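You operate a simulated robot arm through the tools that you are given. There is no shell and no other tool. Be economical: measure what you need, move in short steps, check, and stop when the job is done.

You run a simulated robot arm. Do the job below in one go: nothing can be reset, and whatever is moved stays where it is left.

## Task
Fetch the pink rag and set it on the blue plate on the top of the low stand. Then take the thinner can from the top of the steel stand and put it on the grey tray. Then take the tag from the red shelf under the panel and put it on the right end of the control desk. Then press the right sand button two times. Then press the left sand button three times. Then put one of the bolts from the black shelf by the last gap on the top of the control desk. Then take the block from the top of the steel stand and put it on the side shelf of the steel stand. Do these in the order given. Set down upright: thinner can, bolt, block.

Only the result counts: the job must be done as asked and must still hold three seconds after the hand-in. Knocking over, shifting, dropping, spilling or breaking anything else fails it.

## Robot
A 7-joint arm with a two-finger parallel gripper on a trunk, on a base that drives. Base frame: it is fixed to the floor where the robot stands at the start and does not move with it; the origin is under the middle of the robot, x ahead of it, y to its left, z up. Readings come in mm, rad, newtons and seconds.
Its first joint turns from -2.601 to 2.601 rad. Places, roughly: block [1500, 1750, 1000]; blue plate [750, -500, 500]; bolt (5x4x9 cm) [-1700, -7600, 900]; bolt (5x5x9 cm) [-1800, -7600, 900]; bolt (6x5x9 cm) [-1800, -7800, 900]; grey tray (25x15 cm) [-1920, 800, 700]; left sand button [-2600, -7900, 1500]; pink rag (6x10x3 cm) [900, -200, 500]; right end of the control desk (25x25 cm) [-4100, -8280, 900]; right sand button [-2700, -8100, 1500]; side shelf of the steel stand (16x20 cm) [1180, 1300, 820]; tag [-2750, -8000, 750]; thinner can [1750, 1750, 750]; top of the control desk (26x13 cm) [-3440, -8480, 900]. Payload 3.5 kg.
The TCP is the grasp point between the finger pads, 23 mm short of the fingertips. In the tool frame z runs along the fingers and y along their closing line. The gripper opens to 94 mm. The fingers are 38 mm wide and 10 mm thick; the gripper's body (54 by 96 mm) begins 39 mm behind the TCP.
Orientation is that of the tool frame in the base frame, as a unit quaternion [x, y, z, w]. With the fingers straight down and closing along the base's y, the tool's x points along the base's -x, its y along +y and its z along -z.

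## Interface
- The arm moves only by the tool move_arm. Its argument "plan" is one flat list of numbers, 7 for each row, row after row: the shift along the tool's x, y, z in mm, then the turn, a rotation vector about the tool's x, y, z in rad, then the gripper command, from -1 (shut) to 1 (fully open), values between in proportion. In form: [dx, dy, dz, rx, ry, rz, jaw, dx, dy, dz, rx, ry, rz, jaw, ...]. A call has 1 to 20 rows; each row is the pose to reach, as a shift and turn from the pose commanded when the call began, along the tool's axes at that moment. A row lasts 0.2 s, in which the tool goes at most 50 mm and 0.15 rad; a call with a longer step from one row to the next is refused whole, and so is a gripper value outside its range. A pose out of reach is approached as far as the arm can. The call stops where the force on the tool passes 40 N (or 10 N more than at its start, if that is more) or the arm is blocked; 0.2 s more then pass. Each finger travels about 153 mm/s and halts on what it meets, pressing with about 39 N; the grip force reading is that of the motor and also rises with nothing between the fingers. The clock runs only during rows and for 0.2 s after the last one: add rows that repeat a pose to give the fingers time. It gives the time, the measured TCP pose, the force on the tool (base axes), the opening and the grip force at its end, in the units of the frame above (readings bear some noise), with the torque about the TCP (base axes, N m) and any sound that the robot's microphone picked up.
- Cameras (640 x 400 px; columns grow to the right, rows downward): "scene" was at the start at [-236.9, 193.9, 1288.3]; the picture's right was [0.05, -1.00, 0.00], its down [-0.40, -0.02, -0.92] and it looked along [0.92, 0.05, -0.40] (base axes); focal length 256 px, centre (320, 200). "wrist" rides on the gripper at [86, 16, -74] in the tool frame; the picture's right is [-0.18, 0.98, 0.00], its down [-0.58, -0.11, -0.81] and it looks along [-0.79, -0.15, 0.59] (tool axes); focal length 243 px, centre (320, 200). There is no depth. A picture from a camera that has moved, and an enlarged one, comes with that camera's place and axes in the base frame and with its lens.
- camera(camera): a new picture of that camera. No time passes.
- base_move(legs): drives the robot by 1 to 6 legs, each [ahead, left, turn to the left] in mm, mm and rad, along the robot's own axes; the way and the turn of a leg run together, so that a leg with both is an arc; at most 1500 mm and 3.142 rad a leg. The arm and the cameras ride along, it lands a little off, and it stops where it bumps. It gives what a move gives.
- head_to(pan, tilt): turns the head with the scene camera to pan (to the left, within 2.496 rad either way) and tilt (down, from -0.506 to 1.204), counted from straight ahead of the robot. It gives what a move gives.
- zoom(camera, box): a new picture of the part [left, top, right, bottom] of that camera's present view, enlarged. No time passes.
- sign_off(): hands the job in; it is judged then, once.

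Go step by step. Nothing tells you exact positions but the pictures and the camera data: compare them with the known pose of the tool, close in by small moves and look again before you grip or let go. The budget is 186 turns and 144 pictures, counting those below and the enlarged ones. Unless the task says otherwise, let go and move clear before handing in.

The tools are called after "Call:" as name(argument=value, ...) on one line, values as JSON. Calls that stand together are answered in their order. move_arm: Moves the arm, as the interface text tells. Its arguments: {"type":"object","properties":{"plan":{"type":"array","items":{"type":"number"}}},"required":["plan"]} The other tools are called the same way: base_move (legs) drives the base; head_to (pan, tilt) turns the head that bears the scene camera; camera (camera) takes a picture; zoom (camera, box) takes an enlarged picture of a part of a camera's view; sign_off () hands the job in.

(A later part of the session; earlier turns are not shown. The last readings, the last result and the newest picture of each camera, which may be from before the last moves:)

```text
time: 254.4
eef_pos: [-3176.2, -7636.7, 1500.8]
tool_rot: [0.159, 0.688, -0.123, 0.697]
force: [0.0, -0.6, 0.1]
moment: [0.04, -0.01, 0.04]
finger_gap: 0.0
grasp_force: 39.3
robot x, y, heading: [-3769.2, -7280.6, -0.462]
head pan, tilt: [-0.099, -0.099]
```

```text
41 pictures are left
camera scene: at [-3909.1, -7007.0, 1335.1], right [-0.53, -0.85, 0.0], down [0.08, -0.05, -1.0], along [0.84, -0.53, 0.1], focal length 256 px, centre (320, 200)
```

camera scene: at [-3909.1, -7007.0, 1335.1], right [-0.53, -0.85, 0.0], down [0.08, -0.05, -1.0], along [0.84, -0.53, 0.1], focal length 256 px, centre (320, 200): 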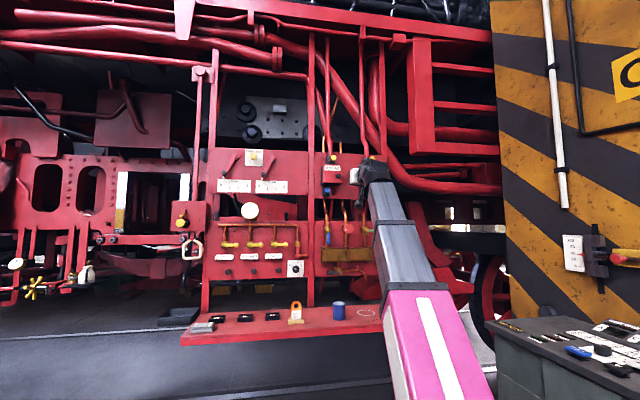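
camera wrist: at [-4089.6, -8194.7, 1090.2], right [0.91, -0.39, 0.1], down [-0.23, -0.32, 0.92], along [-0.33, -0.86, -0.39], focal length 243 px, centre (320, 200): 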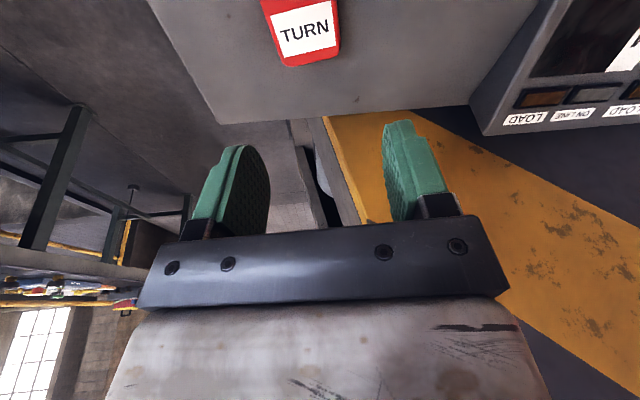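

Call:
zoom(camera="scene", box=[300, 120, 420, 195])

```text
5.33 times, centred on (360, 158) of scene
camera zoom: at [-3909.1, -7007.0, 1335.1], right [-0.53, -0.85, 0.0], down [0.08, -0.05, -1.0], along [0.84, -0.53, 0.1], focal length 1364 px, centre (107, 427)
```

zoom: 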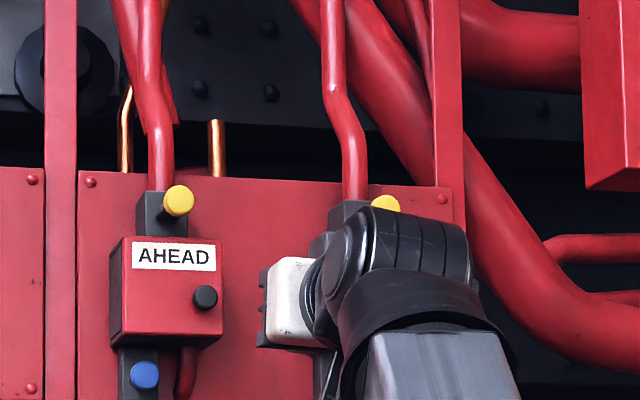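

By triangulation the blue buttons are at about L(-2635, -7858, 1545) and R(-2725, -8078, 1545), which agree with the given sand-button places. I'm driving in with the closed fingers pointing at the panel.

Call:
base_move(legs=[[380, -82, 0]])

Call:
camera(camera="scene")

Call:
camera(camera="wrist")

```text
time: 256.9
eef_pos: [-2873.0, -7887.8, 1500.5]
tool_rot: [0.16, 0.688, -0.124, 0.697]
force: [0.7, 0.3, -0.5]
moment: [-0.02, 0.01, 0.06]
finger_gap: 0.0
grasp_force: 38.3
robot x, y, heading: [-3467.5, -7524.6, -0.469]
head pan, tilt: [-0.099, -0.099]
```

```text
39 pictures are left
camera scene: at [-3602.6, -7252.4, 1335.2], right [-0.54, -0.84, 0.0], down [0.08, -0.05, -1.0], along [0.84, -0.54, 0.1], focal length 256 px, centre (320, 200)
```

scene: 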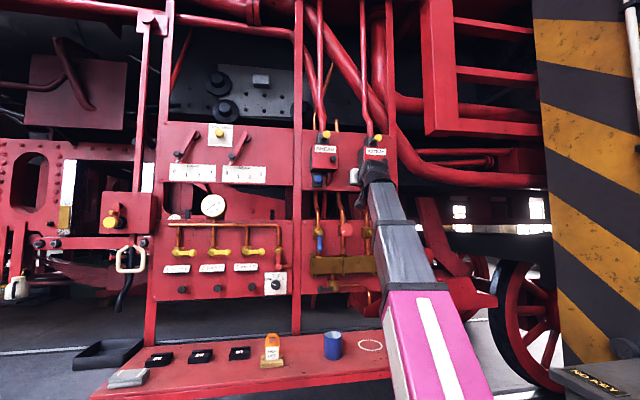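

```text
38 pictures are left
camera wrist: at [-2932.9, -7838.8, 1414.8], right [0.38, 0.89, 0.23], down [-0.8, 0.19, 0.57], along [0.47, -0.41, 0.79], focal length 243 px, centre (320, 200)
```

wrist: 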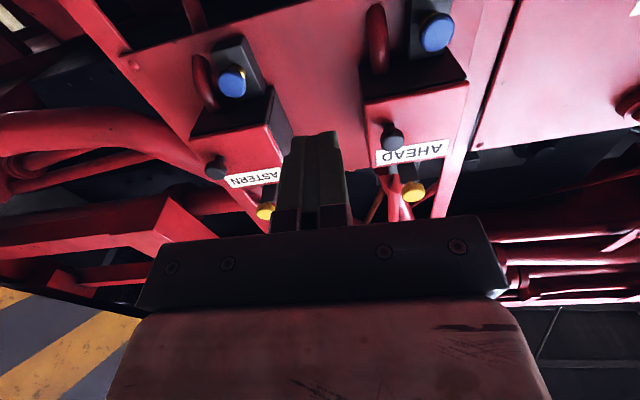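

The wrist camera sees both blue buttons well. I refine the right one to about (-2713, -8091, 1544), and I'm lining up before it.

Call:
move_arm(plan=[-16, -40, 0, 0, 0, 0, -1, -33, -80, 0, 0, 0, 0, -1, -50, -121, 0, 0, 0, 0, -1, -50, -121, 40, 0, 0, 0, -1, -50, -121, 75, 0, 0, 0, -1, -50, -121, 75, 0, 0, 0, -1])

Call:
camera(camera="wrist")

```text
time: 258.3
eef_pos: [-2850.6, -8030.2, 1545.0]
tool_rot: [0.16, 0.688, -0.125, 0.697]
force: [0.7, 0.9, 0.0]
moment: [0.01, 0.01, 0.0]
finger_gap: 0.0
grasp_force: 38.8
robot x, y, heading: [-3463.5, -7522.5, -0.473]
head pan, tilt: [-0.099, -0.099]
```

```text
37 pictures are left
camera wrist: at [-2911.9, -7982.0, 1458.6], right [0.38, 0.89, 0.23], down [-0.8, 0.19, 0.57], along [0.47, -0.41, 0.79], focal length 243 px, centre (320, 200)
```

wrist: 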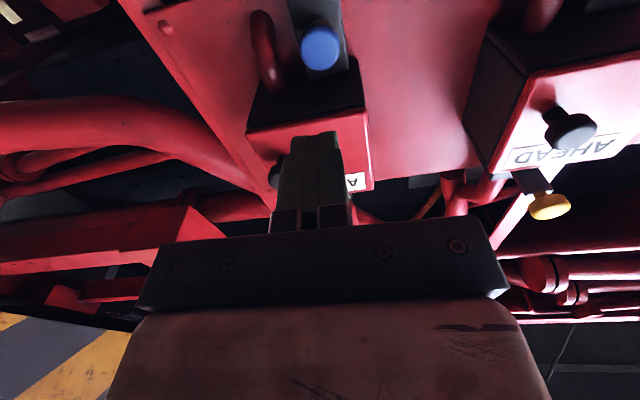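

Aligned with the right blue button, which is about 118 mm ahead of the fingertips. I'm advancing gently until it presses.

Call:
move_arm(plan=[0, 0, 45, 0, 0, 0, -1, 0, 0, 90, 0, 0, 0, -1, 0, 0, 104, 0, 0, 0, -1, 0, 0, 108, 0, 0, 0, -1, 0, 0, 112, 0, 0, 0, -1, 0, 0, 115, 0, 0, 0, -1, 0, 0, 118, 0, 0, 0, -1])

Call:
camera(camera="wrist")

```text
time: 259.9
eef_pos: [-2744.8, -8076.1, 1547.1]
tool_rot: [0.16, 0.688, -0.124, 0.697]
force: [-0.8, 0.0, 0.3]
moment: [-0.05, -0.01, 0.02]
finger_gap: 0.0
grasp_force: 38.6
robot x, y, heading: [-3468.1, -7523.2, -0.468]
head pan, tilt: [-0.099, -0.099]
```

```text
36 pictures are left
camera wrist: at [-2804.9, -8028.4, 1459.5], right [0.38, 0.89, 0.23], down [-0.8, 0.19, 0.57], along [0.47, -0.41, 0.79], focal length 243 px, centre (320, 200)
```

wrist: 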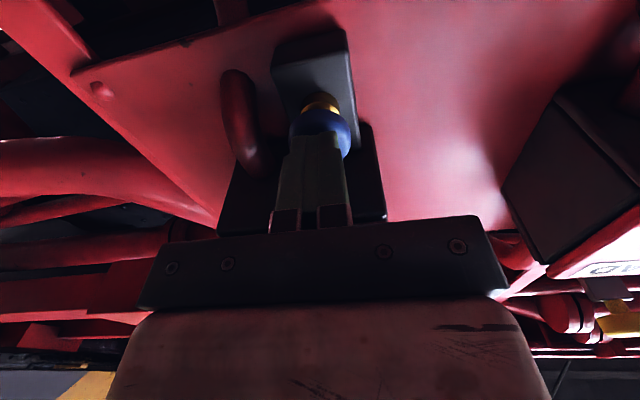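

The tips are right at the blue button, on its brass stem. I'm pressing on in small steps.

Call:
move_arm(plan=[0, 2, 3, 0, 0, 0, -1, 0, 2, 6, 0, 0, 0, -1, 0, 2, 9, 0, 0, 0, -1, 0, 2, 12, 0, 0, 0, -1, 0, 2, 15, 0, 0, 0, -1, 0, 2, 18, 0, 0, 0, -1])

```text
time: 261.3
eef_pos: [-2734.0, -8080.1, 1546.7]
tool_rot: [0.16, 0.687, -0.126, 0.697]
force: [-15.6, 6.3, 2.8]
moment: [0.1, -0.12, -0.07]
finger_gap: 0.3
grasp_force: 39.1
robot x, y, heading: [-3469.2, -7521.5, -0.47]
head pan, tilt: [-0.099, -0.099]
heard: click
stopped in row 6: the force on the tool passed its limit at 44 N (the readings are from after the stop); the commanded pose is now the measured one
```

A click: that's the first press. Backing off fully to release.

Call:
move_arm(plan=[0, 0, -12, 0, 0, 0, -1, 0, 0, -25, 0, 0, 0, -1, 0, 0, -25, 0, 0, 0, -1, 0, 0, -25, 0, 0, 0, -1])

Call:
camera(camera="wrist")

```text
time: 262.3
eef_pos: [-2754.6, -8071.2, 1543.8]
tool_rot: [0.16, 0.688, -0.126, 0.696]
force: [-0.5, 0.4, 0.6]
moment: [0.03, 0.01, 0.0]
finger_gap: 0.2
grasp_force: 38.8
robot x, y, heading: [-3465.9, -7521.4, -0.479]
head pan, tilt: [-0.099, -0.099]
```

```text
35 pictures are left
camera wrist: at [-2815.0, -8023.1, 1457.9], right [0.38, 0.89, 0.23], down [-0.8, 0.19, 0.57], along [0.47, -0.41, 0.79], focal length 243 px, centre (320, 200)
```

wrist: 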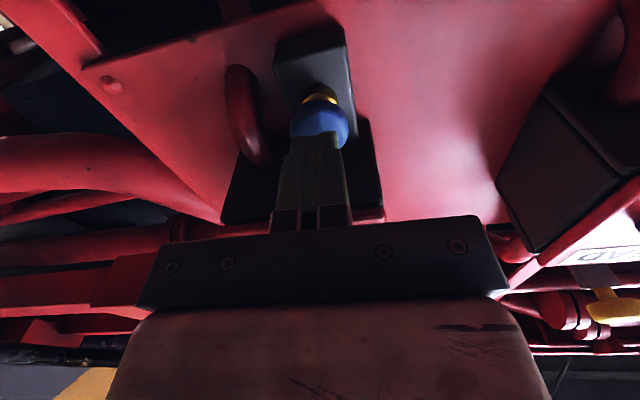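

Released and out again. Second press.

Call:
move_arm(plan=[0, 0, 8, 0, 0, 0, -1, 0, 0, 12, 0, 0, 0, -1, 0, 0, 15, 0, 0, 0, -1, 0, 0, 18, 0, 0, 0, -1, 0, 0, 21, 0, 0, 0, -1, 0, 0, 24, 0, 0, 0, -1, 0, 0, 27, 0, 0, 0, -1, 0, 0, 30, 0, 0, 0, -1])

```text
time: 264.0
eef_pos: [-2735.0, -8077.5, 1544.3]
tool_rot: [0.159, 0.688, -0.125, 0.697]
force: [-14.7, 6.8, 2.4]
moment: [0.09, -0.1, -0.03]
finger_gap: 0.0
grasp_force: 39.4
robot x, y, heading: [-3471.5, -7519.9, -0.471]
head pan, tilt: [-0.099, -0.099]
heard: click
stopped in row 8: the force on the tool passed its limit at 44 N (the readings are from after the stop); the commanded pose is now the measured one
```

A second click, so the right button is done. I'm withdrawing and moving across to the left button.

Call:
move_arm(plan=[0, 0, -40, 0, 0, 0, -1, 0, 0, -85, 0, 0, 0, -1, 0, 0, -110, 0, 0, 0, -1, 2, 47, -110, 0, 0, 0, -1, 5, 95, -110, 0, 0, 0, -1, 7, 142, -110, 0, 0, 0, -1, 10, 190, -110, 0, 0, 0, -1, 12, 237, -110, 0, 0, 0, -1, 12, 237, -75, 0, 0, 0, -1, 12, 237, -75, 0, 0, 0, -1])

Call:
camera(camera="wrist")

```text
time: 266.2
eef_pos: [-2708.2, -7832.3, 1544.0]
tool_rot: [0.161, 0.689, -0.125, 0.696]
force: [1.1, -0.3, 0.5]
moment: [0.01, 0.01, -0.01]
finger_gap: 0.0
grasp_force: 38.6
robot x, y, heading: [-3464.7, -7523.9, -0.471]
head pan, tilt: [-0.099, -0.099]
```

```text
34 pictures are left
camera wrist: at [-2767.9, -7784.2, 1457.3], right [0.38, 0.89, 0.23], down [-0.8, 0.19, 0.57], along [0.47, -0.41, 0.78], focal length 243 px, centre (320, 200)
```

wrist: 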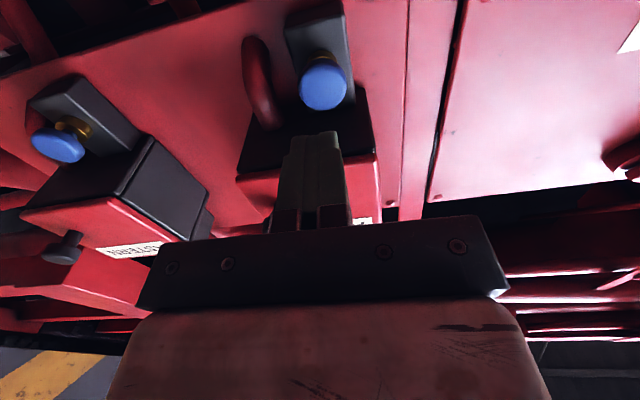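

Aligned with the left button. First press.

Call:
move_arm(plan=[0, 2, 30, 0, 0, 0, -1, 0, 2, 55, 0, 0, 0, -1, 0, 2, 60, 0, 0, 0, -1, 0, 2, 63, 0, 0, 0, -1, 0, 2, 66, 0, 0, 0, -1, 0, 2, 69, 0, 0, 0, -1, 0, 2, 72, 0, 0, 0, -1, 0, 2, 75, 0, 0, 0, -1, 0, 2, 78, 0, 0, 0, -1, 0, 2, 81, 0, 0, 0, -1, 0, 2, 84, 0, 0, 0, -1])

```text
time: 268.1
eef_pos: [-2642.7, -7858.9, 1542.8]
tool_rot: [0.161, 0.688, -0.126, 0.697]
force: [-15.7, 6.0, 5.3]
moment: [0.01, -0.14, -0.01]
finger_gap: 0.0
grasp_force: 38.6
robot x, y, heading: [-3468.0, -7522.2, -0.475]
head pan, tilt: [-0.099, -0.099]
heard: click
stopped in row 9: the force on the tool passed its limit at 44 N (the readings are from after the stop); the commanded pose is now the measured one
```

One click. Releasing and pressing a second time in one plan.

Call:
move_arm(plan=[0, 0, -12, 0, 0, 0, -1, 0, 0, -25, 0, 0, 0, -1, 0, 0, -25, 0, 0, 0, -1, 0, 0, -25, 0, 0, 0, -1, 0, 0, -17, 0, 0, 0, -1, 0, 0, -13, 0, 0, 0, -1, 0, 0, -10, 0, 0, 0, -1, 0, 0, -7, 0, 0, 0, -1, 0, 0, -4, 0, 0, 0, -1, 0, 0, -1, 0, 0, 0, -1, 0, 0, 2, 0, 0, 0, -1, 0, 0, 5, 0, 0, 0, -1])

```text
time: 270.6
eef_pos: [-2641.8, -7859.0, 1540.4]
tool_rot: [0.161, 0.688, -0.127, 0.696]
force: [-16.0, 7.9, 4.9]
moment: [-0.08, -0.13, 0.01]
finger_gap: 0.1
grasp_force: 39.2
robot x, y, heading: [-3471.2, -7524.2, -0.467]
head pan, tilt: [-0.099, -0.099]
heard: click
stopped in row 12: the force on the tool passed its limit at 44 N (the readings are from after the stop); the commanded pose is now the measured one
```

Second click. Third press.

Call:
move_arm(plan=[0, 0, -12, 0, 0, 0, -1, 0, 0, -25, 0, 0, 0, -1, 0, 0, -25, 0, 0, 0, -1, 0, 0, -25, 0, 0, 0, -1, 0, 0, -17, 0, 0, 0, -1, 0, 0, -13, 0, 0, 0, -1, 0, 0, -10, 0, 0, 0, -1, 0, 0, -7, 0, 0, 0, -1, 0, 0, -4, 0, 0, 0, -1, 0, 0, -1, 0, 0, 0, -1, 0, 0, 2, 0, 0, 0, -1, 0, 0, 5, 0, 0, 0, -1])

```text
time: 273.1
eef_pos: [-2643.3, -7858.4, 1543.5]
tool_rot: [0.161, 0.689, -0.125, 0.696]
force: [-15.7, 6.6, 4.5]
moment: [0.01, -0.19, -0.01]
finger_gap: 0.0
grasp_force: 38.8
robot x, y, heading: [-3471.4, -7525.3, -0.473]
head pan, tilt: [-0.099, -0.099]
heard: click
stopped in row 12: the force on the tool passed its limit at 44 N (the readings are from after the stop); the commanded pose is now the measured one
```

Three clicks; the left button is done. I'm withdrawing, backing off, and bringing the hand down again before looking for the bolt shelf.

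Call:
move_arm(plan=[0, 0, -40, 0, 0, 0, -1, 0, 0, -85, 0, 0, 0, -1, 0, 0, -130, 0, 0, 0, -1])

Call:
base_move(legs=[[-350, 0, 0]])

Call:
move_arm(plan=[42, 0, 0, 0, 0.131, 0, -1, 84, 0, 0, 0, 0.262, 0, -1, 126, 0, 0, 0, 0.393, 0, 0, 168, 0, 0, 0, 0.524, 0, 1, 210, 0, 0, 0, 0.655, 0, 1, 252, 0, 0, 0, 0.786, 0, 1, 294, 0, 0, 0, 0.917, 0, 1, 336, 0, 0, 0, 1.048, 0, 1, 378, 0, 0, 0, 1.179, 0, 1, 420, 0, 0, 0, 1.31, 0, 1, 462, 0, 0, 0, 1.441, 0, 1, 500, 0, 10, 0, 1.57, 0, 1, 540, 0, 20, 0, 1.57, 0, 1])

Call:
base_move(legs=[[0, 1000, 0]])

Call:
head_to(pan=0.0, tilt=0.2)

Call:
camera(camera="scene")

```text
time: 273.9
eef_pos: [-2761.0, -7807.2, 1542.0]
tool_rot: [0.161, 0.69, -0.126, 0.695]
force: [-0.3, -0.4, 0.1]
moment: [0.01, -0.03, 0.01]
finger_gap: 0.4
grasp_force: 38.9
robot x, y, heading: [-3471.7, -7522.2, -0.472]
head pan, tilt: [-0.099, -0.099]
```

```text
time: 276.2
eef_pos: [-3076.8, -7645.3, 1540.8]
tool_rot: [0.162, 0.689, -0.125, 0.695]
force: [0.3, 0.6, 0.3]
moment: [0.01, 0.02, 0.01]
finger_gap: 0.0
grasp_force: 39.1
robot x, y, heading: [-3787.5, -7360.1, -0.465]
head pan, tilt: [-0.099, -0.099]
```

```text
time: 279.0
eef_pos: [-3048.4, -7628.6, 1000.5]
tool_rot: [0.201, 0.979, 0.024, 0.003]
force: [-0.4, -0.2, 1.0]
moment: [0.01, -0.01, -0.03]
finger_gap: 94.0
grasp_force: 0.1
robot x, y, heading: [-3787.8, -7361.3, -0.469]
head pan, tilt: [-0.099, -0.099]
```

```text
time: 284.2
eef_pos: [-2601.8, -6728.5, 1001.3]
tool_rot: [0.197, 0.98, 0.025, 0.004]
force: [0.0, -0.6, 0.0]
moment: [0.0, 0.0, -0.03]
finger_gap: 94.0
grasp_force: 0.2
robot x, y, heading: [-3341.3, -6469.7, -0.455]
head pan, tilt: [-0.099, -0.099]
```

```text
time: 285.0
eef_pos: [-2602.0, -6728.2, 1000.3]
tool_rot: [0.196, 0.98, 0.025, 0.004]
force: [0.5, -0.5, -0.7]
moment: [0.03, 0.0, -0.02]
finger_gap: 94.1
grasp_force: 0.0
robot x, y, heading: [-3342.9, -6467.2, -0.459]
head pan, tilt: [0.0, 0.201]
```

```text
33 pictures are left
camera scene: at [-3470.3, -6194.9, 1308.0], right [-0.44, -0.9, 0.0], down [-0.18, 0.09, -0.98], along [0.88, -0.43, -0.2], focal length 256 px, centre (320, 200)
```

scene: 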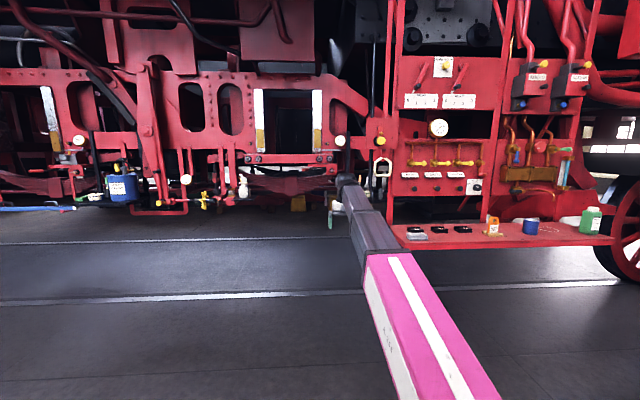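

Call:
zoom(camera="scene", box=[230, 110, 430, 235])

```text
3.20 times, centred on (330, 172) of scene
camera zoom: at [-3470.3, -6194.9, 1308.0], right [-0.44, -0.9, 0.0], down [-0.18, 0.09, -0.98], along [0.88, -0.43, -0.2], focal length 818 px, centre (288, 288)
```

zoom: 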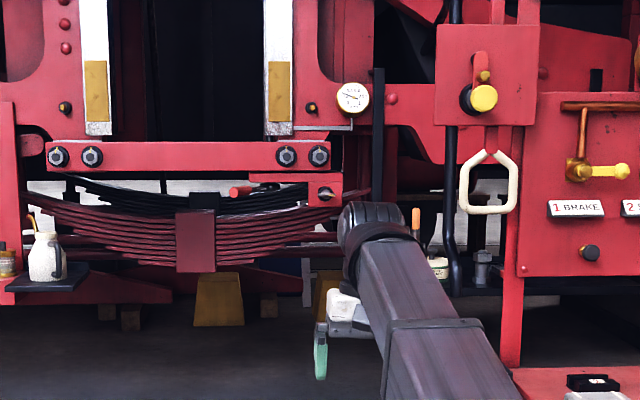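

The bolt shelf is behind the hand, just left of the panel and deeper in. I'm tucking the arm, turning the wrist camera right, and driving in to the left of the red shelf.

Call:
move_arm(plan=[40, 0, 0, 0.05, 0, 0.1, 1, 80, 0, 0, 0.05, 0, 0.2, 1, 120, 0, 0, 0.05, 0, 0.3, 1, 160, 0, 0, 0.05, 0, 0.4, 1])

Call:
base_move(legs=[[0, 0, 0.07], [700, 0, 0]])

Call:
camera(camera="wrist")

Call:
head_to(pan=-0.25, tilt=0.3)

Call:
camera(camera="scene")

```text
time: 286.0
eef_pos: [-2748.9, -6670.2, 1001.2]
tool_rot: [0.387, 0.922, 0.002, -0.007]
force: [-0.5, -0.1, -0.4]
moment: [-0.05, 0.01, 0.02]
finger_gap: 94.2
grasp_force: 0.1
robot x, y, heading: [-3343.1, -6467.5, -0.458]
head pan, tilt: [0.0, 0.201]
```

```text
time: 290.3
eef_pos: [-2083.6, -6896.2, 1001.5]
tool_rot: [0.356, 0.934, 0.002, -0.006]
force: [0.4, 0.0, -0.2]
moment: [0.01, -0.01, -0.02]
finger_gap: 93.8
grasp_force: 0.1
robot x, y, heading: [-2693.7, -6736.4, -0.391]
head pan, tilt: [0.0, 0.201]
```

```text
31 pictures are left
camera wrist: at [-2136.0, -6827.0, 1076.2], right [0.79, 0.61, 0.0], down [0.37, -0.47, 0.8], along [0.49, -0.63, -0.6], focal length 243 px, centre (320, 200)
```

wrist: 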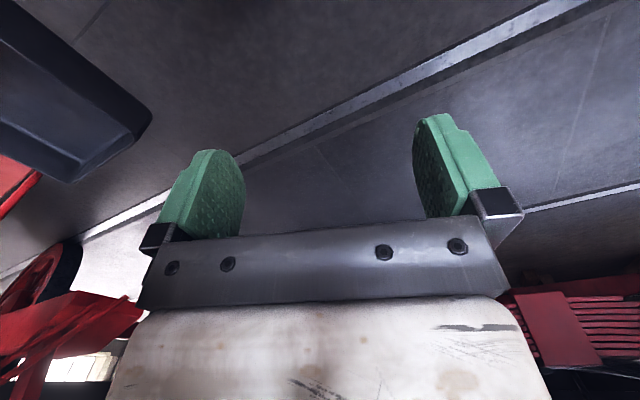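

```text
time: 291.1
eef_pos: [-2083.4, -6896.5, 1000.5]
tool_rot: [0.356, 0.935, 0.001, -0.006]
force: [-0.1, -0.2, -0.3]
moment: [0.0, 0.01, 0.01]
finger_gap: 93.9
grasp_force: 0.1
robot x, y, heading: [-2689.0, -6734.4, -0.39]
head pan, tilt: [-0.25, 0.3]
```

```text
30 pictures are left
camera scene: at [-2846.8, -6492.0, 1298.7], right [-0.6, -0.8, 0.0], down [-0.24, 0.18, -0.96], along [0.77, -0.57, -0.3], focal length 256 px, centre (320, 200)
```

scene: 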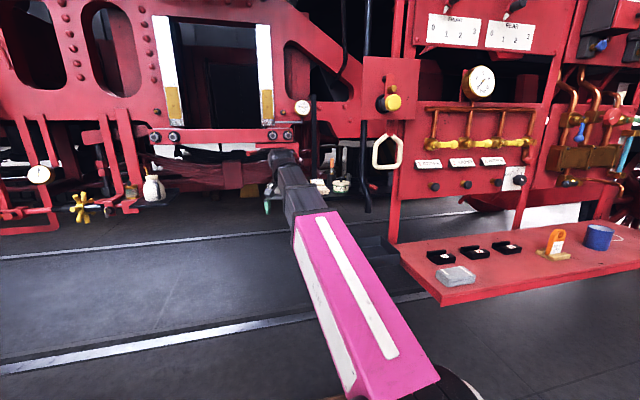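

Call:
zoom(camera="scene", box=[270, 130, 410, 217])

```text
4.57 times, centred on (340, 174) of scene
camera zoom: at [-2846.8, -6492.0, 1298.7], right [-0.6, -0.8, 0.0], down [-0.24, 0.18, -0.96], along [0.77, -0.57, -0.3], focal length 1169 px, centre (229, 321)
```

zoom: 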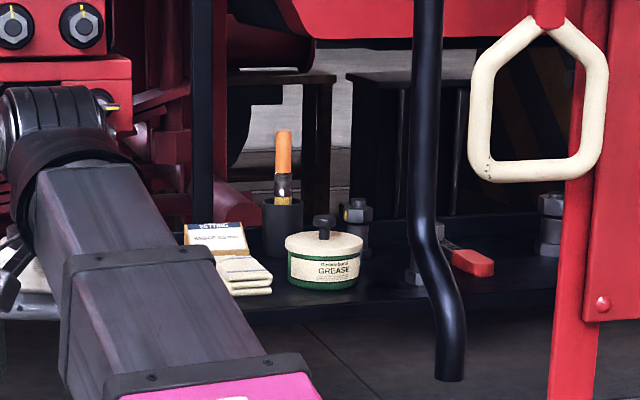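

The black shelf holds a grease tin, a brush cup and three upright bolts; the clearest one is near (-1683, -7582) on a shelf at about z 905. The hose and handle loop hang at the panel's left edge, so I'm approaching from further left, facing the shelf.

Call:
base_move(legs=[[86, 290, 0], [0, 0, -0.57], [380, 61, 0]])

Call:
camera(camera="wrist")

Call:
head_to(pan=0.0, tilt=0.4)

Call:
camera(camera="scene")

```text
time: 296.8
eef_pos: [-1811.7, -7249.1, 1001.5]
tool_rot: [0.608, 0.794, 0.002, -0.006]
force: [-0.9, -0.3, 0.1]
moment: [0.0, 0.02, -0.02]
finger_gap: 93.9
grasp_force: 0.0
robot x, y, heading: [-2231.6, -6786.1, -0.966]
head pan, tilt: [-0.25, 0.3]
```

```text
28 pictures are left
camera wrist: at [-1818.3, -7162.0, 1076.2], right [1.0, 0.08, 0.0], down [0.05, -0.6, 0.8], along [0.06, -0.8, -0.6], focal length 243 px, centre (320, 200)
```

wrist: 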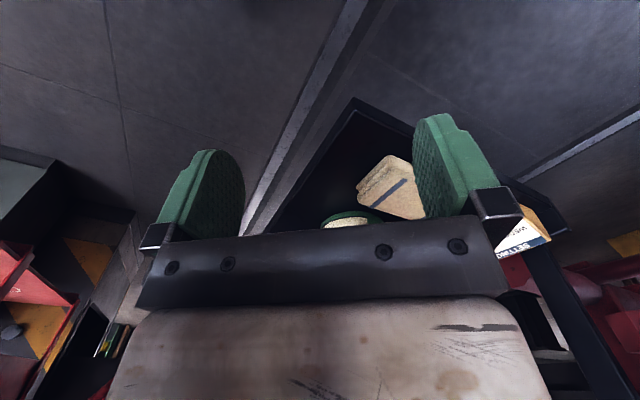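

```text
time: 297.5
eef_pos: [-1812.2, -7248.3, 1001.0]
tool_rot: [0.607, 0.795, 0.003, -0.007]
force: [-0.6, -1.1, -0.9]
moment: [0.03, 0.04, -0.01]
finger_gap: 94.3
grasp_force: 0.1
robot x, y, heading: [-2232.1, -6780.4, -0.972]
head pan, tilt: [0.0, 0.4]
```

```text
27 pictures are left
camera scene: at [-2209.7, -6481.8, 1289.4], right [-0.82, -0.57, 0.0], down [-0.22, 0.32, -0.92], along [0.52, -0.76, -0.39], focal length 256 px, centre (320, 200)
```

scene: 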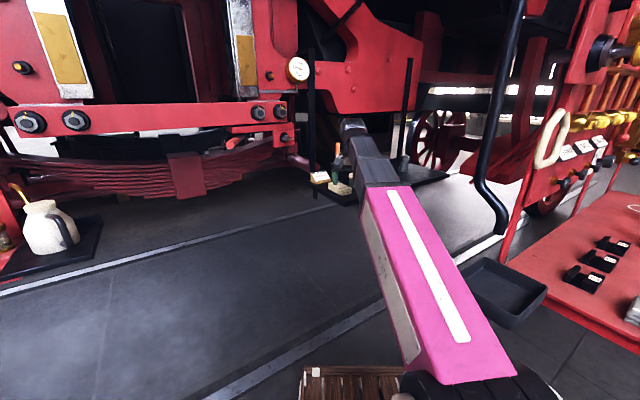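

The shelf hangs from two rods, and the bolt stands between tin and cup. I'm going 100 mm nearer and bringing the hand, tilted 30°, above and before the bolt to see it.

Call:
base_move(legs=[[100, 0, 0]])

Call:
move_arm(plan=[-25, 8, -15, 0.014, -0.103, 0.052, 1, -50, 17, -30, 0.028, -0.207, 0.104, 1, -75, 25, -49, 0.042, -0.31, 0.155, 1, -100, 33, -49, 0.055, -0.413, 0.207, 1, -124, 42, -49, 0.069, -0.517, 0.259, 1, -124, 42, -49, 0.069, -0.517, 0.259, 1])

Call:
camera(camera="wrist")

```text
time: 298.7
eef_pos: [-1753.9, -7331.0, 1000.5]
tool_rot: [0.607, 0.794, 0.002, -0.005]
force: [0.5, 0.2, -0.5]
moment: [-0.02, 0.03, 0.03]
finger_gap: 94.3
grasp_force: 0.2
robot x, y, heading: [-2172.0, -6865.3, -0.963]
head pan, tilt: [0.0, 0.4]
```

```text
time: 300.1
eef_pos: [-1682.2, -7439.9, 1047.5]
tool_rot: [0.684, 0.685, -0.181, 0.176]
force: [0.0, 0.2, -0.4]
moment: [0.01, 0.01, -0.02]
finger_gap: 94.0
grasp_force: 0.0
robot x, y, heading: [-2173.2, -6866.8, -0.974]
head pan, tilt: [0.0, 0.4]
```

```text
26 pictures are left
camera wrist: at [-1665.5, -7328.7, 1070.0], right [0.98, -0.16, 0.08], down [-0.1, -0.11, 0.99], along [-0.15, -0.98, -0.13], focal length 243 px, centre (320, 200)
```

wrist: 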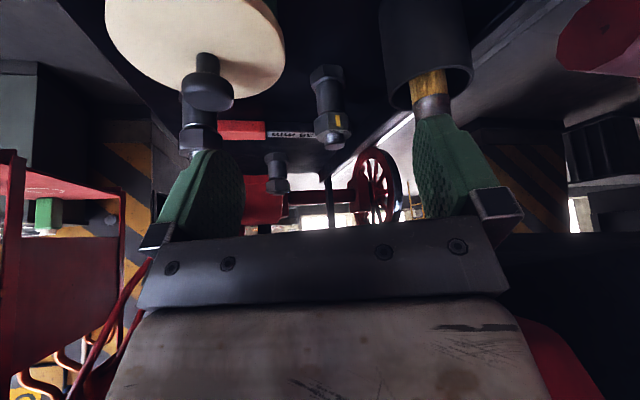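

The bolt stands dead ahead at about (-1687, -7572). I'm narrowing the fingers a little, moving over it high, then coming down around it.

Call:
move_arm(plan=[0, -4, 0, 0, 0, 0, 0.57, -39, -6, 22, 0, 0, 0, 0.57, -78, -7, 44, 0, 0, 0, 0.57, -117, -8, 65, 0, 0, 0, 0.57, -117, -8, 65, 0, 0, 0, 0.57])

Call:
camera(camera="wrist")

```text
time: 301.3
eef_pos: [-1690.4, -7574.0, 1049.3]
tool_rot: [0.684, 0.685, -0.18, 0.176]
force: [0.9, 0.2, -0.4]
moment: [-0.05, -0.03, -0.03]
finger_gap: 74.1
grasp_force: 0.1
robot x, y, heading: [-2176.5, -6863.0, -0.968]
head pan, tilt: [0.0, 0.4]
```

```text
25 pictures are left
camera wrist: at [-1674.0, -7463.1, 1071.7], right [0.98, -0.16, 0.08], down [-0.1, -0.11, 0.99], along [-0.15, -0.98, -0.13], focal length 243 px, centre (320, 200)
```

wrist: 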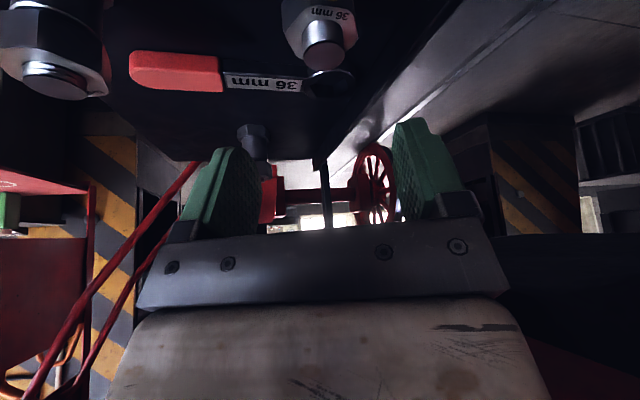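

The bolt is centred beneath. I'm descending and closing.

Call:
move_arm(plan=[18, 4, 33, 0, 0, 0, 0.57, 36, 4, 66, 0, 0, 0, 0.57, 47, 4, 85, 0, 0, 0, 0.57, 47, 4, 85, 0, 0, 0, 0, 47, 4, 85, 0, 0, 0, -1, 47, 4, 85, 0, 0, 0, -1, 47, 4, 85, 0, 0, 0, -1])

Call:
camera(camera="wrist")

```text
time: 302.9
eef_pos: [-1687.1, -7572.9, 951.2]
tool_rot: [0.683, 0.685, -0.18, 0.176]
force: [0.0, -0.5, 0.0]
moment: [0.07, -0.06, -0.02]
finger_gap: 35.9
grasp_force: 39.1
robot x, y, heading: [-2174.8, -6868.4, -0.967]
head pan, tilt: [0.0, 0.4]
```

```text
24 pictures are left
camera wrist: at [-1670.2, -7461.7, 973.9], right [0.98, -0.16, 0.08], down [-0.1, -0.12, 0.99], along [-0.15, -0.98, -0.13], focal length 243 px, centre (320, 200)
```

wrist: 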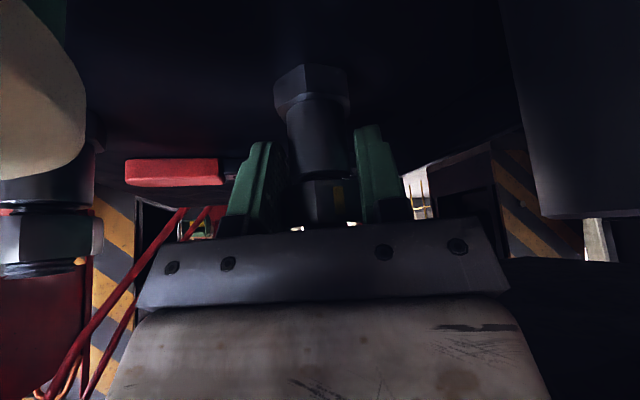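

Gripped on the bolt's nut at 36 mm. I'm lifting and drawing back.

Call:
move_arm(plan=[-5, 0, -9, 0, 0, 0, -1, -22, 0, -39, 0, 0, 0, -1, -42, 0, -76, 0, 0, 0, -1, -56, 0, -100, 0, 0, 0, -1, -20, -2, -121, 0, 0, 0, -1, 17, -4, -142, 0, 0, 0, -1, 54, -6, -163, 0, 0, 0, -1, 80, -8, -178, 0, 0, 0, -1])

Call:
camera(camera="wrist")

```text
time: 304.7
eef_pos: [-1695.5, -7418.4, 1068.0]
tool_rot: [0.684, 0.685, -0.18, 0.176]
force: [-0.5, -0.3, -5.3]
moment: [0.04, -0.03, 0.01]
finger_gap: 35.7
grasp_force: 38.6
robot x, y, heading: [-2171.3, -6868.0, -0.969]
head pan, tilt: [0.0, 0.4]
```

```text
23 pictures are left
camera wrist: at [-1678.0, -7307.6, 1091.1], right [0.98, -0.16, 0.08], down [-0.1, -0.11, 0.99], along [-0.15, -0.98, -0.13], focal length 243 px, centre (320, 200)
```

wrist: 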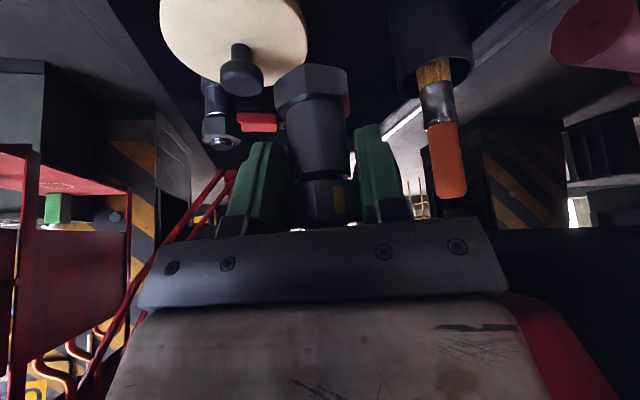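

The bolt is held. I'm driving back out the same way, round outside the red shelf, to the control desk's left part.

Call:
base_move(legs=[[-480, -61, 0], [-513, -677, 0], [0, 0, -0.88], [1000, 271, 0]])

Call:
head_to(pan=0.0, tilt=0.4)

Call:
camera(camera="scene")

```text
time: 318.9
eef_pos: [-3516.8, -8237.9, 1068.5]
tool_rot: [0.913, 0.321, -0.239, 0.081]
force: [-0.2, 0.6, -5.4]
moment: [0.0, 0.02, 0.02]
finger_gap: 35.7
grasp_force: 38.7
robot x, y, heading: [-3382.6, -7519.7, -1.861]
head pan, tilt: [0.0, 0.4]
```

```text
time: 319.5
eef_pos: [-3516.2, -8238.5, 1069.0]
tool_rot: [0.913, 0.32, -0.24, 0.08]
force: [0.4, 0.1, -4.9]
moment: [0.0, -0.01, 0.02]
finger_gap: 35.8
grasp_force: 38.7
robot x, y, heading: [-3385.4, -7516.6, -1.864]
head pan, tilt: [0.0, 0.4]
```

```text
22 pictures are left
camera scene: at [-3132.4, -7346.2, 1289.4], right [-0.96, 0.29, 0.0], down [0.11, 0.37, -0.92], along [-0.27, -0.88, -0.39], focal length 256 px, centre (320, 200)
```

scene: 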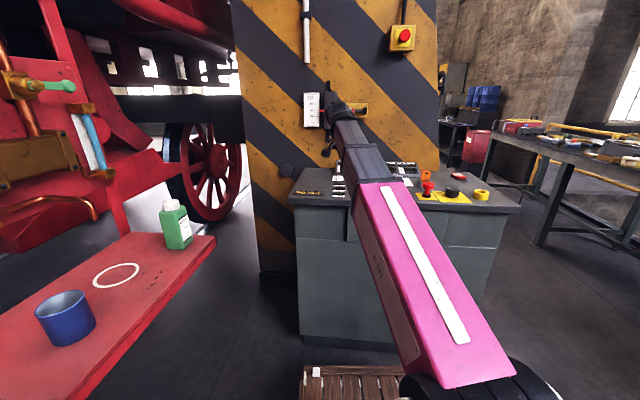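

The desk's free strip along its left edge is centred at the given (-3440, -8480), 64 mm from that edge. I'm moving in over it.

Call:
base_move(legs=[[140, 0, 0]])

Call:
move_arm(plan=[15, 38, 5, 0, 0, 0, -1, 30, 77, 10, 0, 0, 0, -1, 45, 115, 30, 0, 0, 0, -1, 60, 154, 45, 0, 0, 0, -1, 60, 154, 45, 0, 0, 0, -1])

Call:
camera(camera="wrist")

Call:
zoom(camera="scene", box=[260, 110, 420, 210])

```text
time: 320.9
eef_pos: [-3556.2, -8371.8, 1068.2]
tool_rot: [0.913, 0.32, -0.239, 0.08]
force: [-0.7, -0.3, -4.6]
moment: [0.04, -0.01, -0.01]
finger_gap: 36.0
grasp_force: 38.7
robot x, y, heading: [-3422.7, -7650.2, -1.864]
head pan, tilt: [0.0, 0.4]
```

```text
time: 322.1
eef_pos: [-3436.5, -8473.2, 997.3]
tool_rot: [0.913, 0.321, -0.239, 0.081]
force: [0.2, -0.7, -6.0]
moment: [-0.01, -0.01, 0.0]
finger_gap: 35.8
grasp_force: 39.1
robot x, y, heading: [-3424.7, -7650.8, -1.865]
head pan, tilt: [0.0, 0.4]
```

```text
21 pictures are left
camera wrist: at [-3338.0, -8415.8, 1020.7], right [0.49, -0.87, 0.08], down [-0.15, 0.01, 0.99], along [-0.86, -0.49, -0.13], focal length 243 px, centre (320, 200)
```

wrist: 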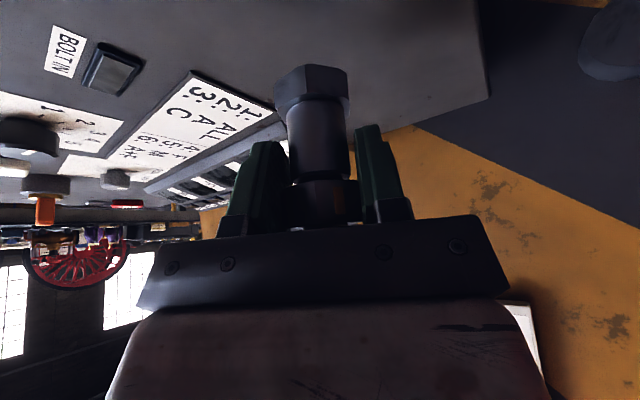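

```text
4.00 times, centred on (340, 160) of scene
camera zoom: at [-3173.1, -7480.5, 1289.4], right [-0.96, 0.29, 0.0], down [0.11, 0.37, -0.92], along [-0.27, -0.88, -0.39], focal length 1023 px, centre (240, 360)
```

zoom: 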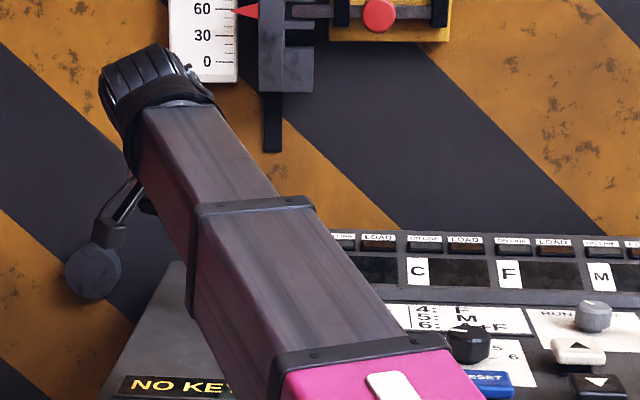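

The spot below is free. I'm lowering the bolt, slowly towards the end.

Call:
move_arm(plan=[10, 0, 17, 0, 0, 0, -1, 20, 0, 35, 0, 0, 0, -1, 22, 0, 39, 0, 0, 0, -1, 23, 0, 42, 0, 0, 0, -1, 25, 0, 44, 0, 0, 0, -1, 26, 0, 47, 0, 0, 0, -1, 28, 0, 50, 0, 0, 0, -1, 29, 0, 52, 0, 0, 0, -1])

Call:
camera(camera="wrist")

```text
time: 323.8
eef_pos: [-3438.7, -8471.8, 943.3]
tool_rot: [0.913, 0.32, -0.241, 0.083]
force: [1.0, 3.7, 14.6]
moment: [0.16, -0.34, -0.01]
finger_gap: 35.9
grasp_force: 38.8
robot x, y, heading: [-3423.2, -7652.9, -1.864]
head pan, tilt: [0.0, 0.4]
stopped in row 8: the force on the tool passed its limit at 43 N (the readings are from after the stop); the commanded pose is now the measured one
```

```text
19 pictures are left
camera wrist: at [-3339.8, -8415.6, 965.1], right [0.49, -0.87, 0.09], down [-0.15, 0.01, 0.99], along [-0.86, -0.5, -0.12], focal length 243 px, centre (320, 200)
```

wrist: 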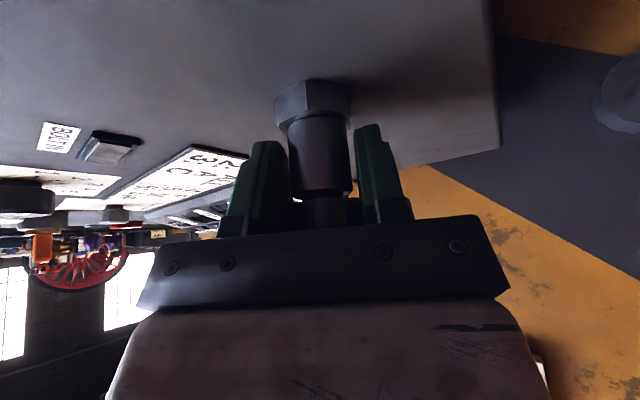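

Contact, and the bolt stands on the desk. I'm easing, opening and withdrawing along the fingers.

Call:
move_arm(plan=[0, 0, -1, 0, 0, 0, -1, 0, 0, -1, 0, 0, 0, -0.1, 0, 0, -1, 0, 0, 0, 0.2, 0, 0, -1, 0, 0, 0, 0.6, 0, 0, -1, 0, 0, 0, 0.6, 0, 0, -30, 0, 0, 0, 0.6, 0, 0, -70, 0, 0, 0, 0.6, 0, 0, -110, 0, 0, 0, 0.6])

Call:
camera(camera="wrist")

```text
time: 325.6
eef_pos: [-3394.7, -8441.4, 1037.4]
tool_rot: [0.912, 0.321, -0.241, 0.082]
force: [-1.0, -0.1, 0.4]
moment: [0.03, 0.0, 0.0]
finger_gap: 75.2
grasp_force: 0.0
robot x, y, heading: [-3424.4, -7651.6, -1.867]
head pan, tilt: [0.0, 0.4]
```

```text
18 pictures are left
camera wrist: at [-3296.9, -8384.0, 1059.9], right [0.49, -0.87, 0.09], down [-0.15, 0.01, 0.99], along [-0.86, -0.5, -0.13], focal length 243 px, centre (320, 200)
```

wrist: 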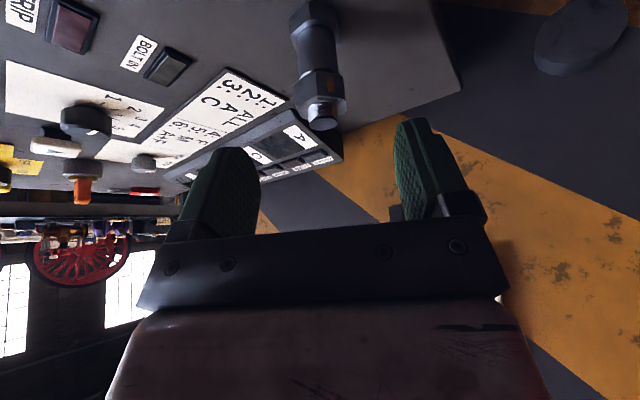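

The bolt stands upright on the desk. I'm tidying the arm and driving back up the hall to the steel stand for the last job.

Call:
move_arm(plan=[-8, 0, -13, 0, 0, 0, 0.6, -15, 0, -26, 0, 0, 0, 0.6, -13, -47, -20, 0, 0, 0, 1, -12, -94, -13, 0, 0.1, 0, 1, -10, -141, -7, 0, 0.24, 0, 1, -9, -189, 0, 0, 0.38, 0, 1, -7, -236, 6, 0, 0.52, 0, 1])

Call:
base_move(legs=[[-600, 0, 0], [0, 0, -1.65], [0, 0, -1.625], [1500, 0, 0], [1500, 0, 0]])

```text
time: 327.2
eef_pos: [-3550.0, -8261.3, 1036.3]
tool_rot: [0.943, 0.331, 0.003, -0.004]
force: [0.3, 0.6, 0.7]
moment: [0.0, -0.02, 0.02]
finger_gap: 94.0
grasp_force: 0.2
robot x, y, heading: [-3420.8, -7652.6, -1.865]
head pan, tilt: [0.0, 0.4]
```

```text
time: 352.8
eef_pos: [-1827.1, -3702.5, 1036.8]
tool_rot: [-0.271, 0.963, -0.003, -0.003]
force: [-0.2, 0.1, -0.1]
moment: [0.02, -0.02, 0.0]
finger_gap: 94.0
grasp_force: 0.1
robot x, y, heading: [-2025.1, -4294.1, 1.153]
head pan, tilt: [0.0, 0.4]
```

I'm tucking the arm to the right side, as on the first visit, then driving up the aisle and across to the steel stand's left side.

Call:
move_arm(plan=[-15, -37, 9, 0, 0, 0, 1, -31, -75, 18, 0, 0, 0, 1, -46, -112, 27, 0, 0, 0, 1, -62, -150, 36, 0, 0, 0, 1, -77, -187, 45, 0, 0, 0, 1, -93, -224, 54, 0, 0, 0, 1, -108, -262, 63, 0, 0, 0, 1, -124, -299, 71, 0, 0, 0, 1, -115, -346, 71, 0, 0, 0, 1, -105, -394, 71, 0, 0, 0, 1, -96, -441, 71, 0, 0, 0, 1, -87, -489, 71, 0, 0, 0, 1, -77, -536, 71, 0, 0, 0, 1, -68, -584, 71, 0, 0, 0, 1])

Call:
base_move(legs=[[0, 0, 0.0985], [1500, 0, 0], [1500, 0, 0], [1500, 0, 0], [423, 0, 0], [0, 0, -1.5885]])

```text
time: 355.8
eef_pos: [-1465.4, -4167.6, 966.8]
tool_rot: [-0.27, 0.963, -0.003, -0.002]
force: [2.4, 2.8, -4.3]
moment: [-0.27, -0.3, -0.28]
finger_gap: 93.9
grasp_force: 0.1
robot x, y, heading: [-2025.5, -4295.9, 1.149]
head pan, tilt: [0.0, 0.4]
```

```text
time: 384.0
eef_pos: [-279.1, -125.8, 967.4]
tool_rot: [0.442, 0.897, -0.001, -0.004]
force: [0.5, -1.8, -7.2]
moment: [-0.41, -0.1, -0.03]
finger_gap: 94.0
grasp_force: 0.0
robot x, y, heading: [-467.3, 421.6, -0.309]
head pan, tilt: [0.0, 0.4]
```

Call:
base_move(legs=[[669, 820, 0], [0, 1060, 0]])

Call:
camera(camera="scene")

```text
time: 394.4
eef_pos: [925.0, 1448.4, 967.4]
tool_rot: [0.444, 0.896, -0.001, -0.004]
force: [1.4, -2.3, -5.9]
moment: [-0.36, -0.13, -0.01]
finger_gap: 94.0
grasp_force: 0.1
robot x, y, heading: [741.8, 1996.1, -0.318]
head pan, tilt: [0.0, 0.4]
```

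```text
17 pictures are left
camera scene: at [575.2, 2248.1, 1289.4], right [-0.31, -0.95, 0.0], down [-0.37, 0.12, -0.92], along [0.88, -0.29, -0.39], focal length 256 px, centre (320, 200)
```

scene: 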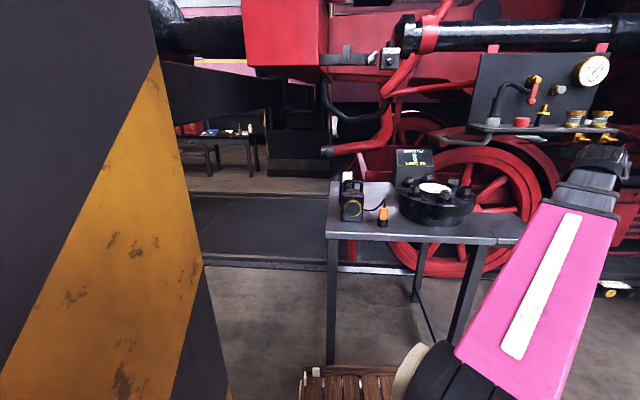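

All as I left it. I'm backing 20 mm and swinging the open hand round outside the flange into the lane again.

Call:
base_move(legs=[[-20, 0, 0]])

Call:
move_arm(plan=[-17, 32, 3, 0, 0, 0, 1, -23, 65, 5, 0, 0, -0.07, 1, -30, 99, 5, 0, 0, -0.14, 1, -36, 133, 5, 0, 0, -0.2, 1, -36, 170, 5, 0, 0, -0.27, 1, -35, 207, 5, 0, 0, -0.34, 1, -35, 245, 5, 0, 0, -0.41, 1, -28, 281, 5, 0, 0, -0.48, 1, -20, 318, 5, 0, 0, -0.54, 1, -13, 354, 5, 0, 0, -0.61, 1, 1, 389, 5, 0, 0, -0.68, 1, 15, 424, 5, 0, 0, -0.75, 1, 29, 459, 5, 0, 0, -0.81, 1])

```text
time: 395.2
eef_pos: [905.1, 1454.5, 967.7]
tool_rot: [0.444, 0.896, -0.001, -0.004]
force: [0.2, -1.8, -3.8]
moment: [-0.24, -0.05, 0.02]
finger_gap: 93.9
grasp_force: 0.0
robot x, y, heading: [721.9, 2001.6, -0.321]
head pan, tilt: [0.0, 0.4]
```

```text
time: 398.0
eef_pos: [1254.4, 1755.9, 957.6]
tool_rot: [0.056, 0.998, 0.001, -0.004]
force: [-0.2, 0.5, -0.2]
moment: [-0.01, 0.0, 0.01]
finger_gap: 94.0
grasp_force: 0.1
robot x, y, heading: [725.0, 2000.7, -0.319]
head pan, tilt: [0.0, 0.4]
```

Call:
move_arm(plan=[-29, -8, -14, 0, 0, 0, 1, -58, -16, -32, 0, 0, 0, 1, -87, -23, -55, 0, 0, 0, 1, -87, -23, -60, 0, 0, 0, 1])

Call:
base_move(legs=[[90, 0, 0]])

Call:
camera(camera="wrist")

```text
time: 398.9
eef_pos: [1338.8, 1720.9, 1018.1]
tool_rot: [0.054, 0.999, -0.002, 0.001]
force: [6.9, -2.1, -13.4]
moment: [-0.24, -0.64, 0.04]
finger_gap: 94.0
grasp_force: 0.0
robot x, y, heading: [722.2, 1999.6, -0.32]
head pan, tilt: [0.0, 0.4]
stopped in row 4: the force on the tool passed its limit at 47 N (the readings are from after the stop); the commanded pose is now the measured one
```

```text
time: 400.1
eef_pos: [1423.3, 1692.8, 1017.9]
tool_rot: [0.053, 0.999, 0.0, -0.001]
force: [10.6, -3.7, -26.9]
moment: [-0.63, -1.46, -0.02]
finger_gap: 94.0
grasp_force: 0.1
robot x, y, heading: [805.4, 1974.4, -0.32]
head pan, tilt: [0.0, 0.4]
```

```text
16 pictures are left
camera wrist: at [1339.6, 1719.0, 1091.6], right [0.29, 0.96, 0.0], down [0.57, -0.17, 0.81], along [0.77, -0.23, -0.59], focal length 243 px, centre (320, 200)
```

wrist: 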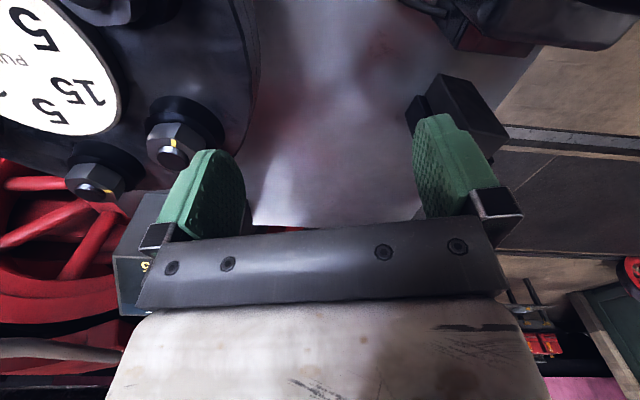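

Call:
move_arm(plan=[-25, 6, 3, 0, 0, 0, 1, -50, 20, 6, 0, 0, 0, 1, -74, 35, 8, 0, 0, 0, 1, -74, 35, 8, 0, 0, 0, 1])

Call:
camera(camera="wrist")

```text
time: 401.1
eef_pos: [1501.6, 1720.2, 1010.9]
tool_rot: [0.054, 0.999, 0.0, 0.001]
force: [-0.2, -0.1, -0.8]
moment: [-0.01, -0.03, -0.02]
finger_gap: 94.0
grasp_force: 0.2
robot x, y, heading: [806.4, 1968.4, -0.316]
head pan, tilt: [0.0, 0.4]
```

```text
15 pictures are left
camera wrist: at [1417.0, 1745.0, 1083.9], right [0.29, 0.96, 0.0], down [0.57, -0.17, 0.81], along [0.77, -0.23, -0.59], focal length 243 px, centre (320, 200)
```

wrist: 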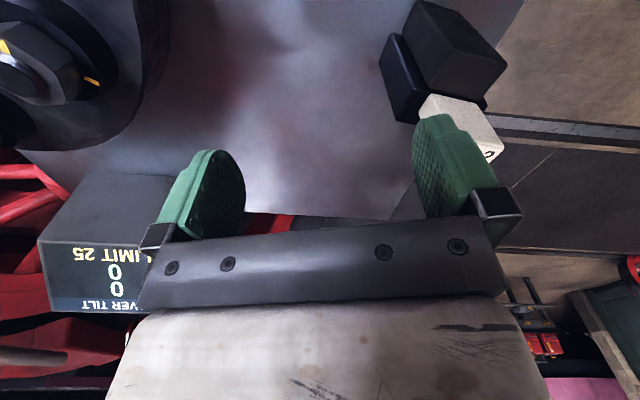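

The white block on its box is right of the hand, near (1545, 1803). I'm moving over it and turning to its faces.

Call:
move_arm(plan=[-8, 22, -6, 0, 0, 0.1, 1, -17, 44, -8, 0, 0, 0.2, 1, -26, 66, -8, 0, 0, 0.3, 1, -34, 87, -8, 0, 0, 0.415, 1, -34, 87, -8, 0, 0, 0.415, 1])

Call:
camera(camera="wrist")

```text
time: 402.2
eef_pos: [1544.2, 1804.7, 1018.1]
tool_rot: [0.259, 0.966, 0.0, 0.0]
force: [-1.2, 0.1, -0.5]
moment: [0.03, 0.01, -0.02]
finger_gap: 94.0
grasp_force: 0.0
robot x, y, heading: [806.4, 1970.6, -0.322]
head pan, tilt: [0.0, 0.4]
```

```text
14 pictures are left
camera wrist: at [1477.5, 1862.2, 1092.2], right [0.65, 0.76, 0.0], down [0.45, -0.38, 0.81], along [0.61, -0.53, -0.59], focal length 243 px, centre (320, 200)
```

wrist: 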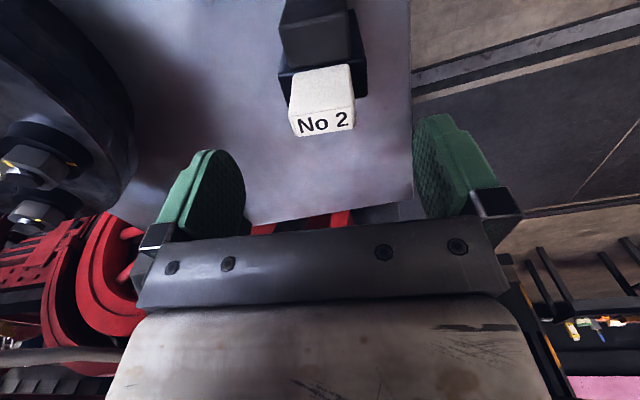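

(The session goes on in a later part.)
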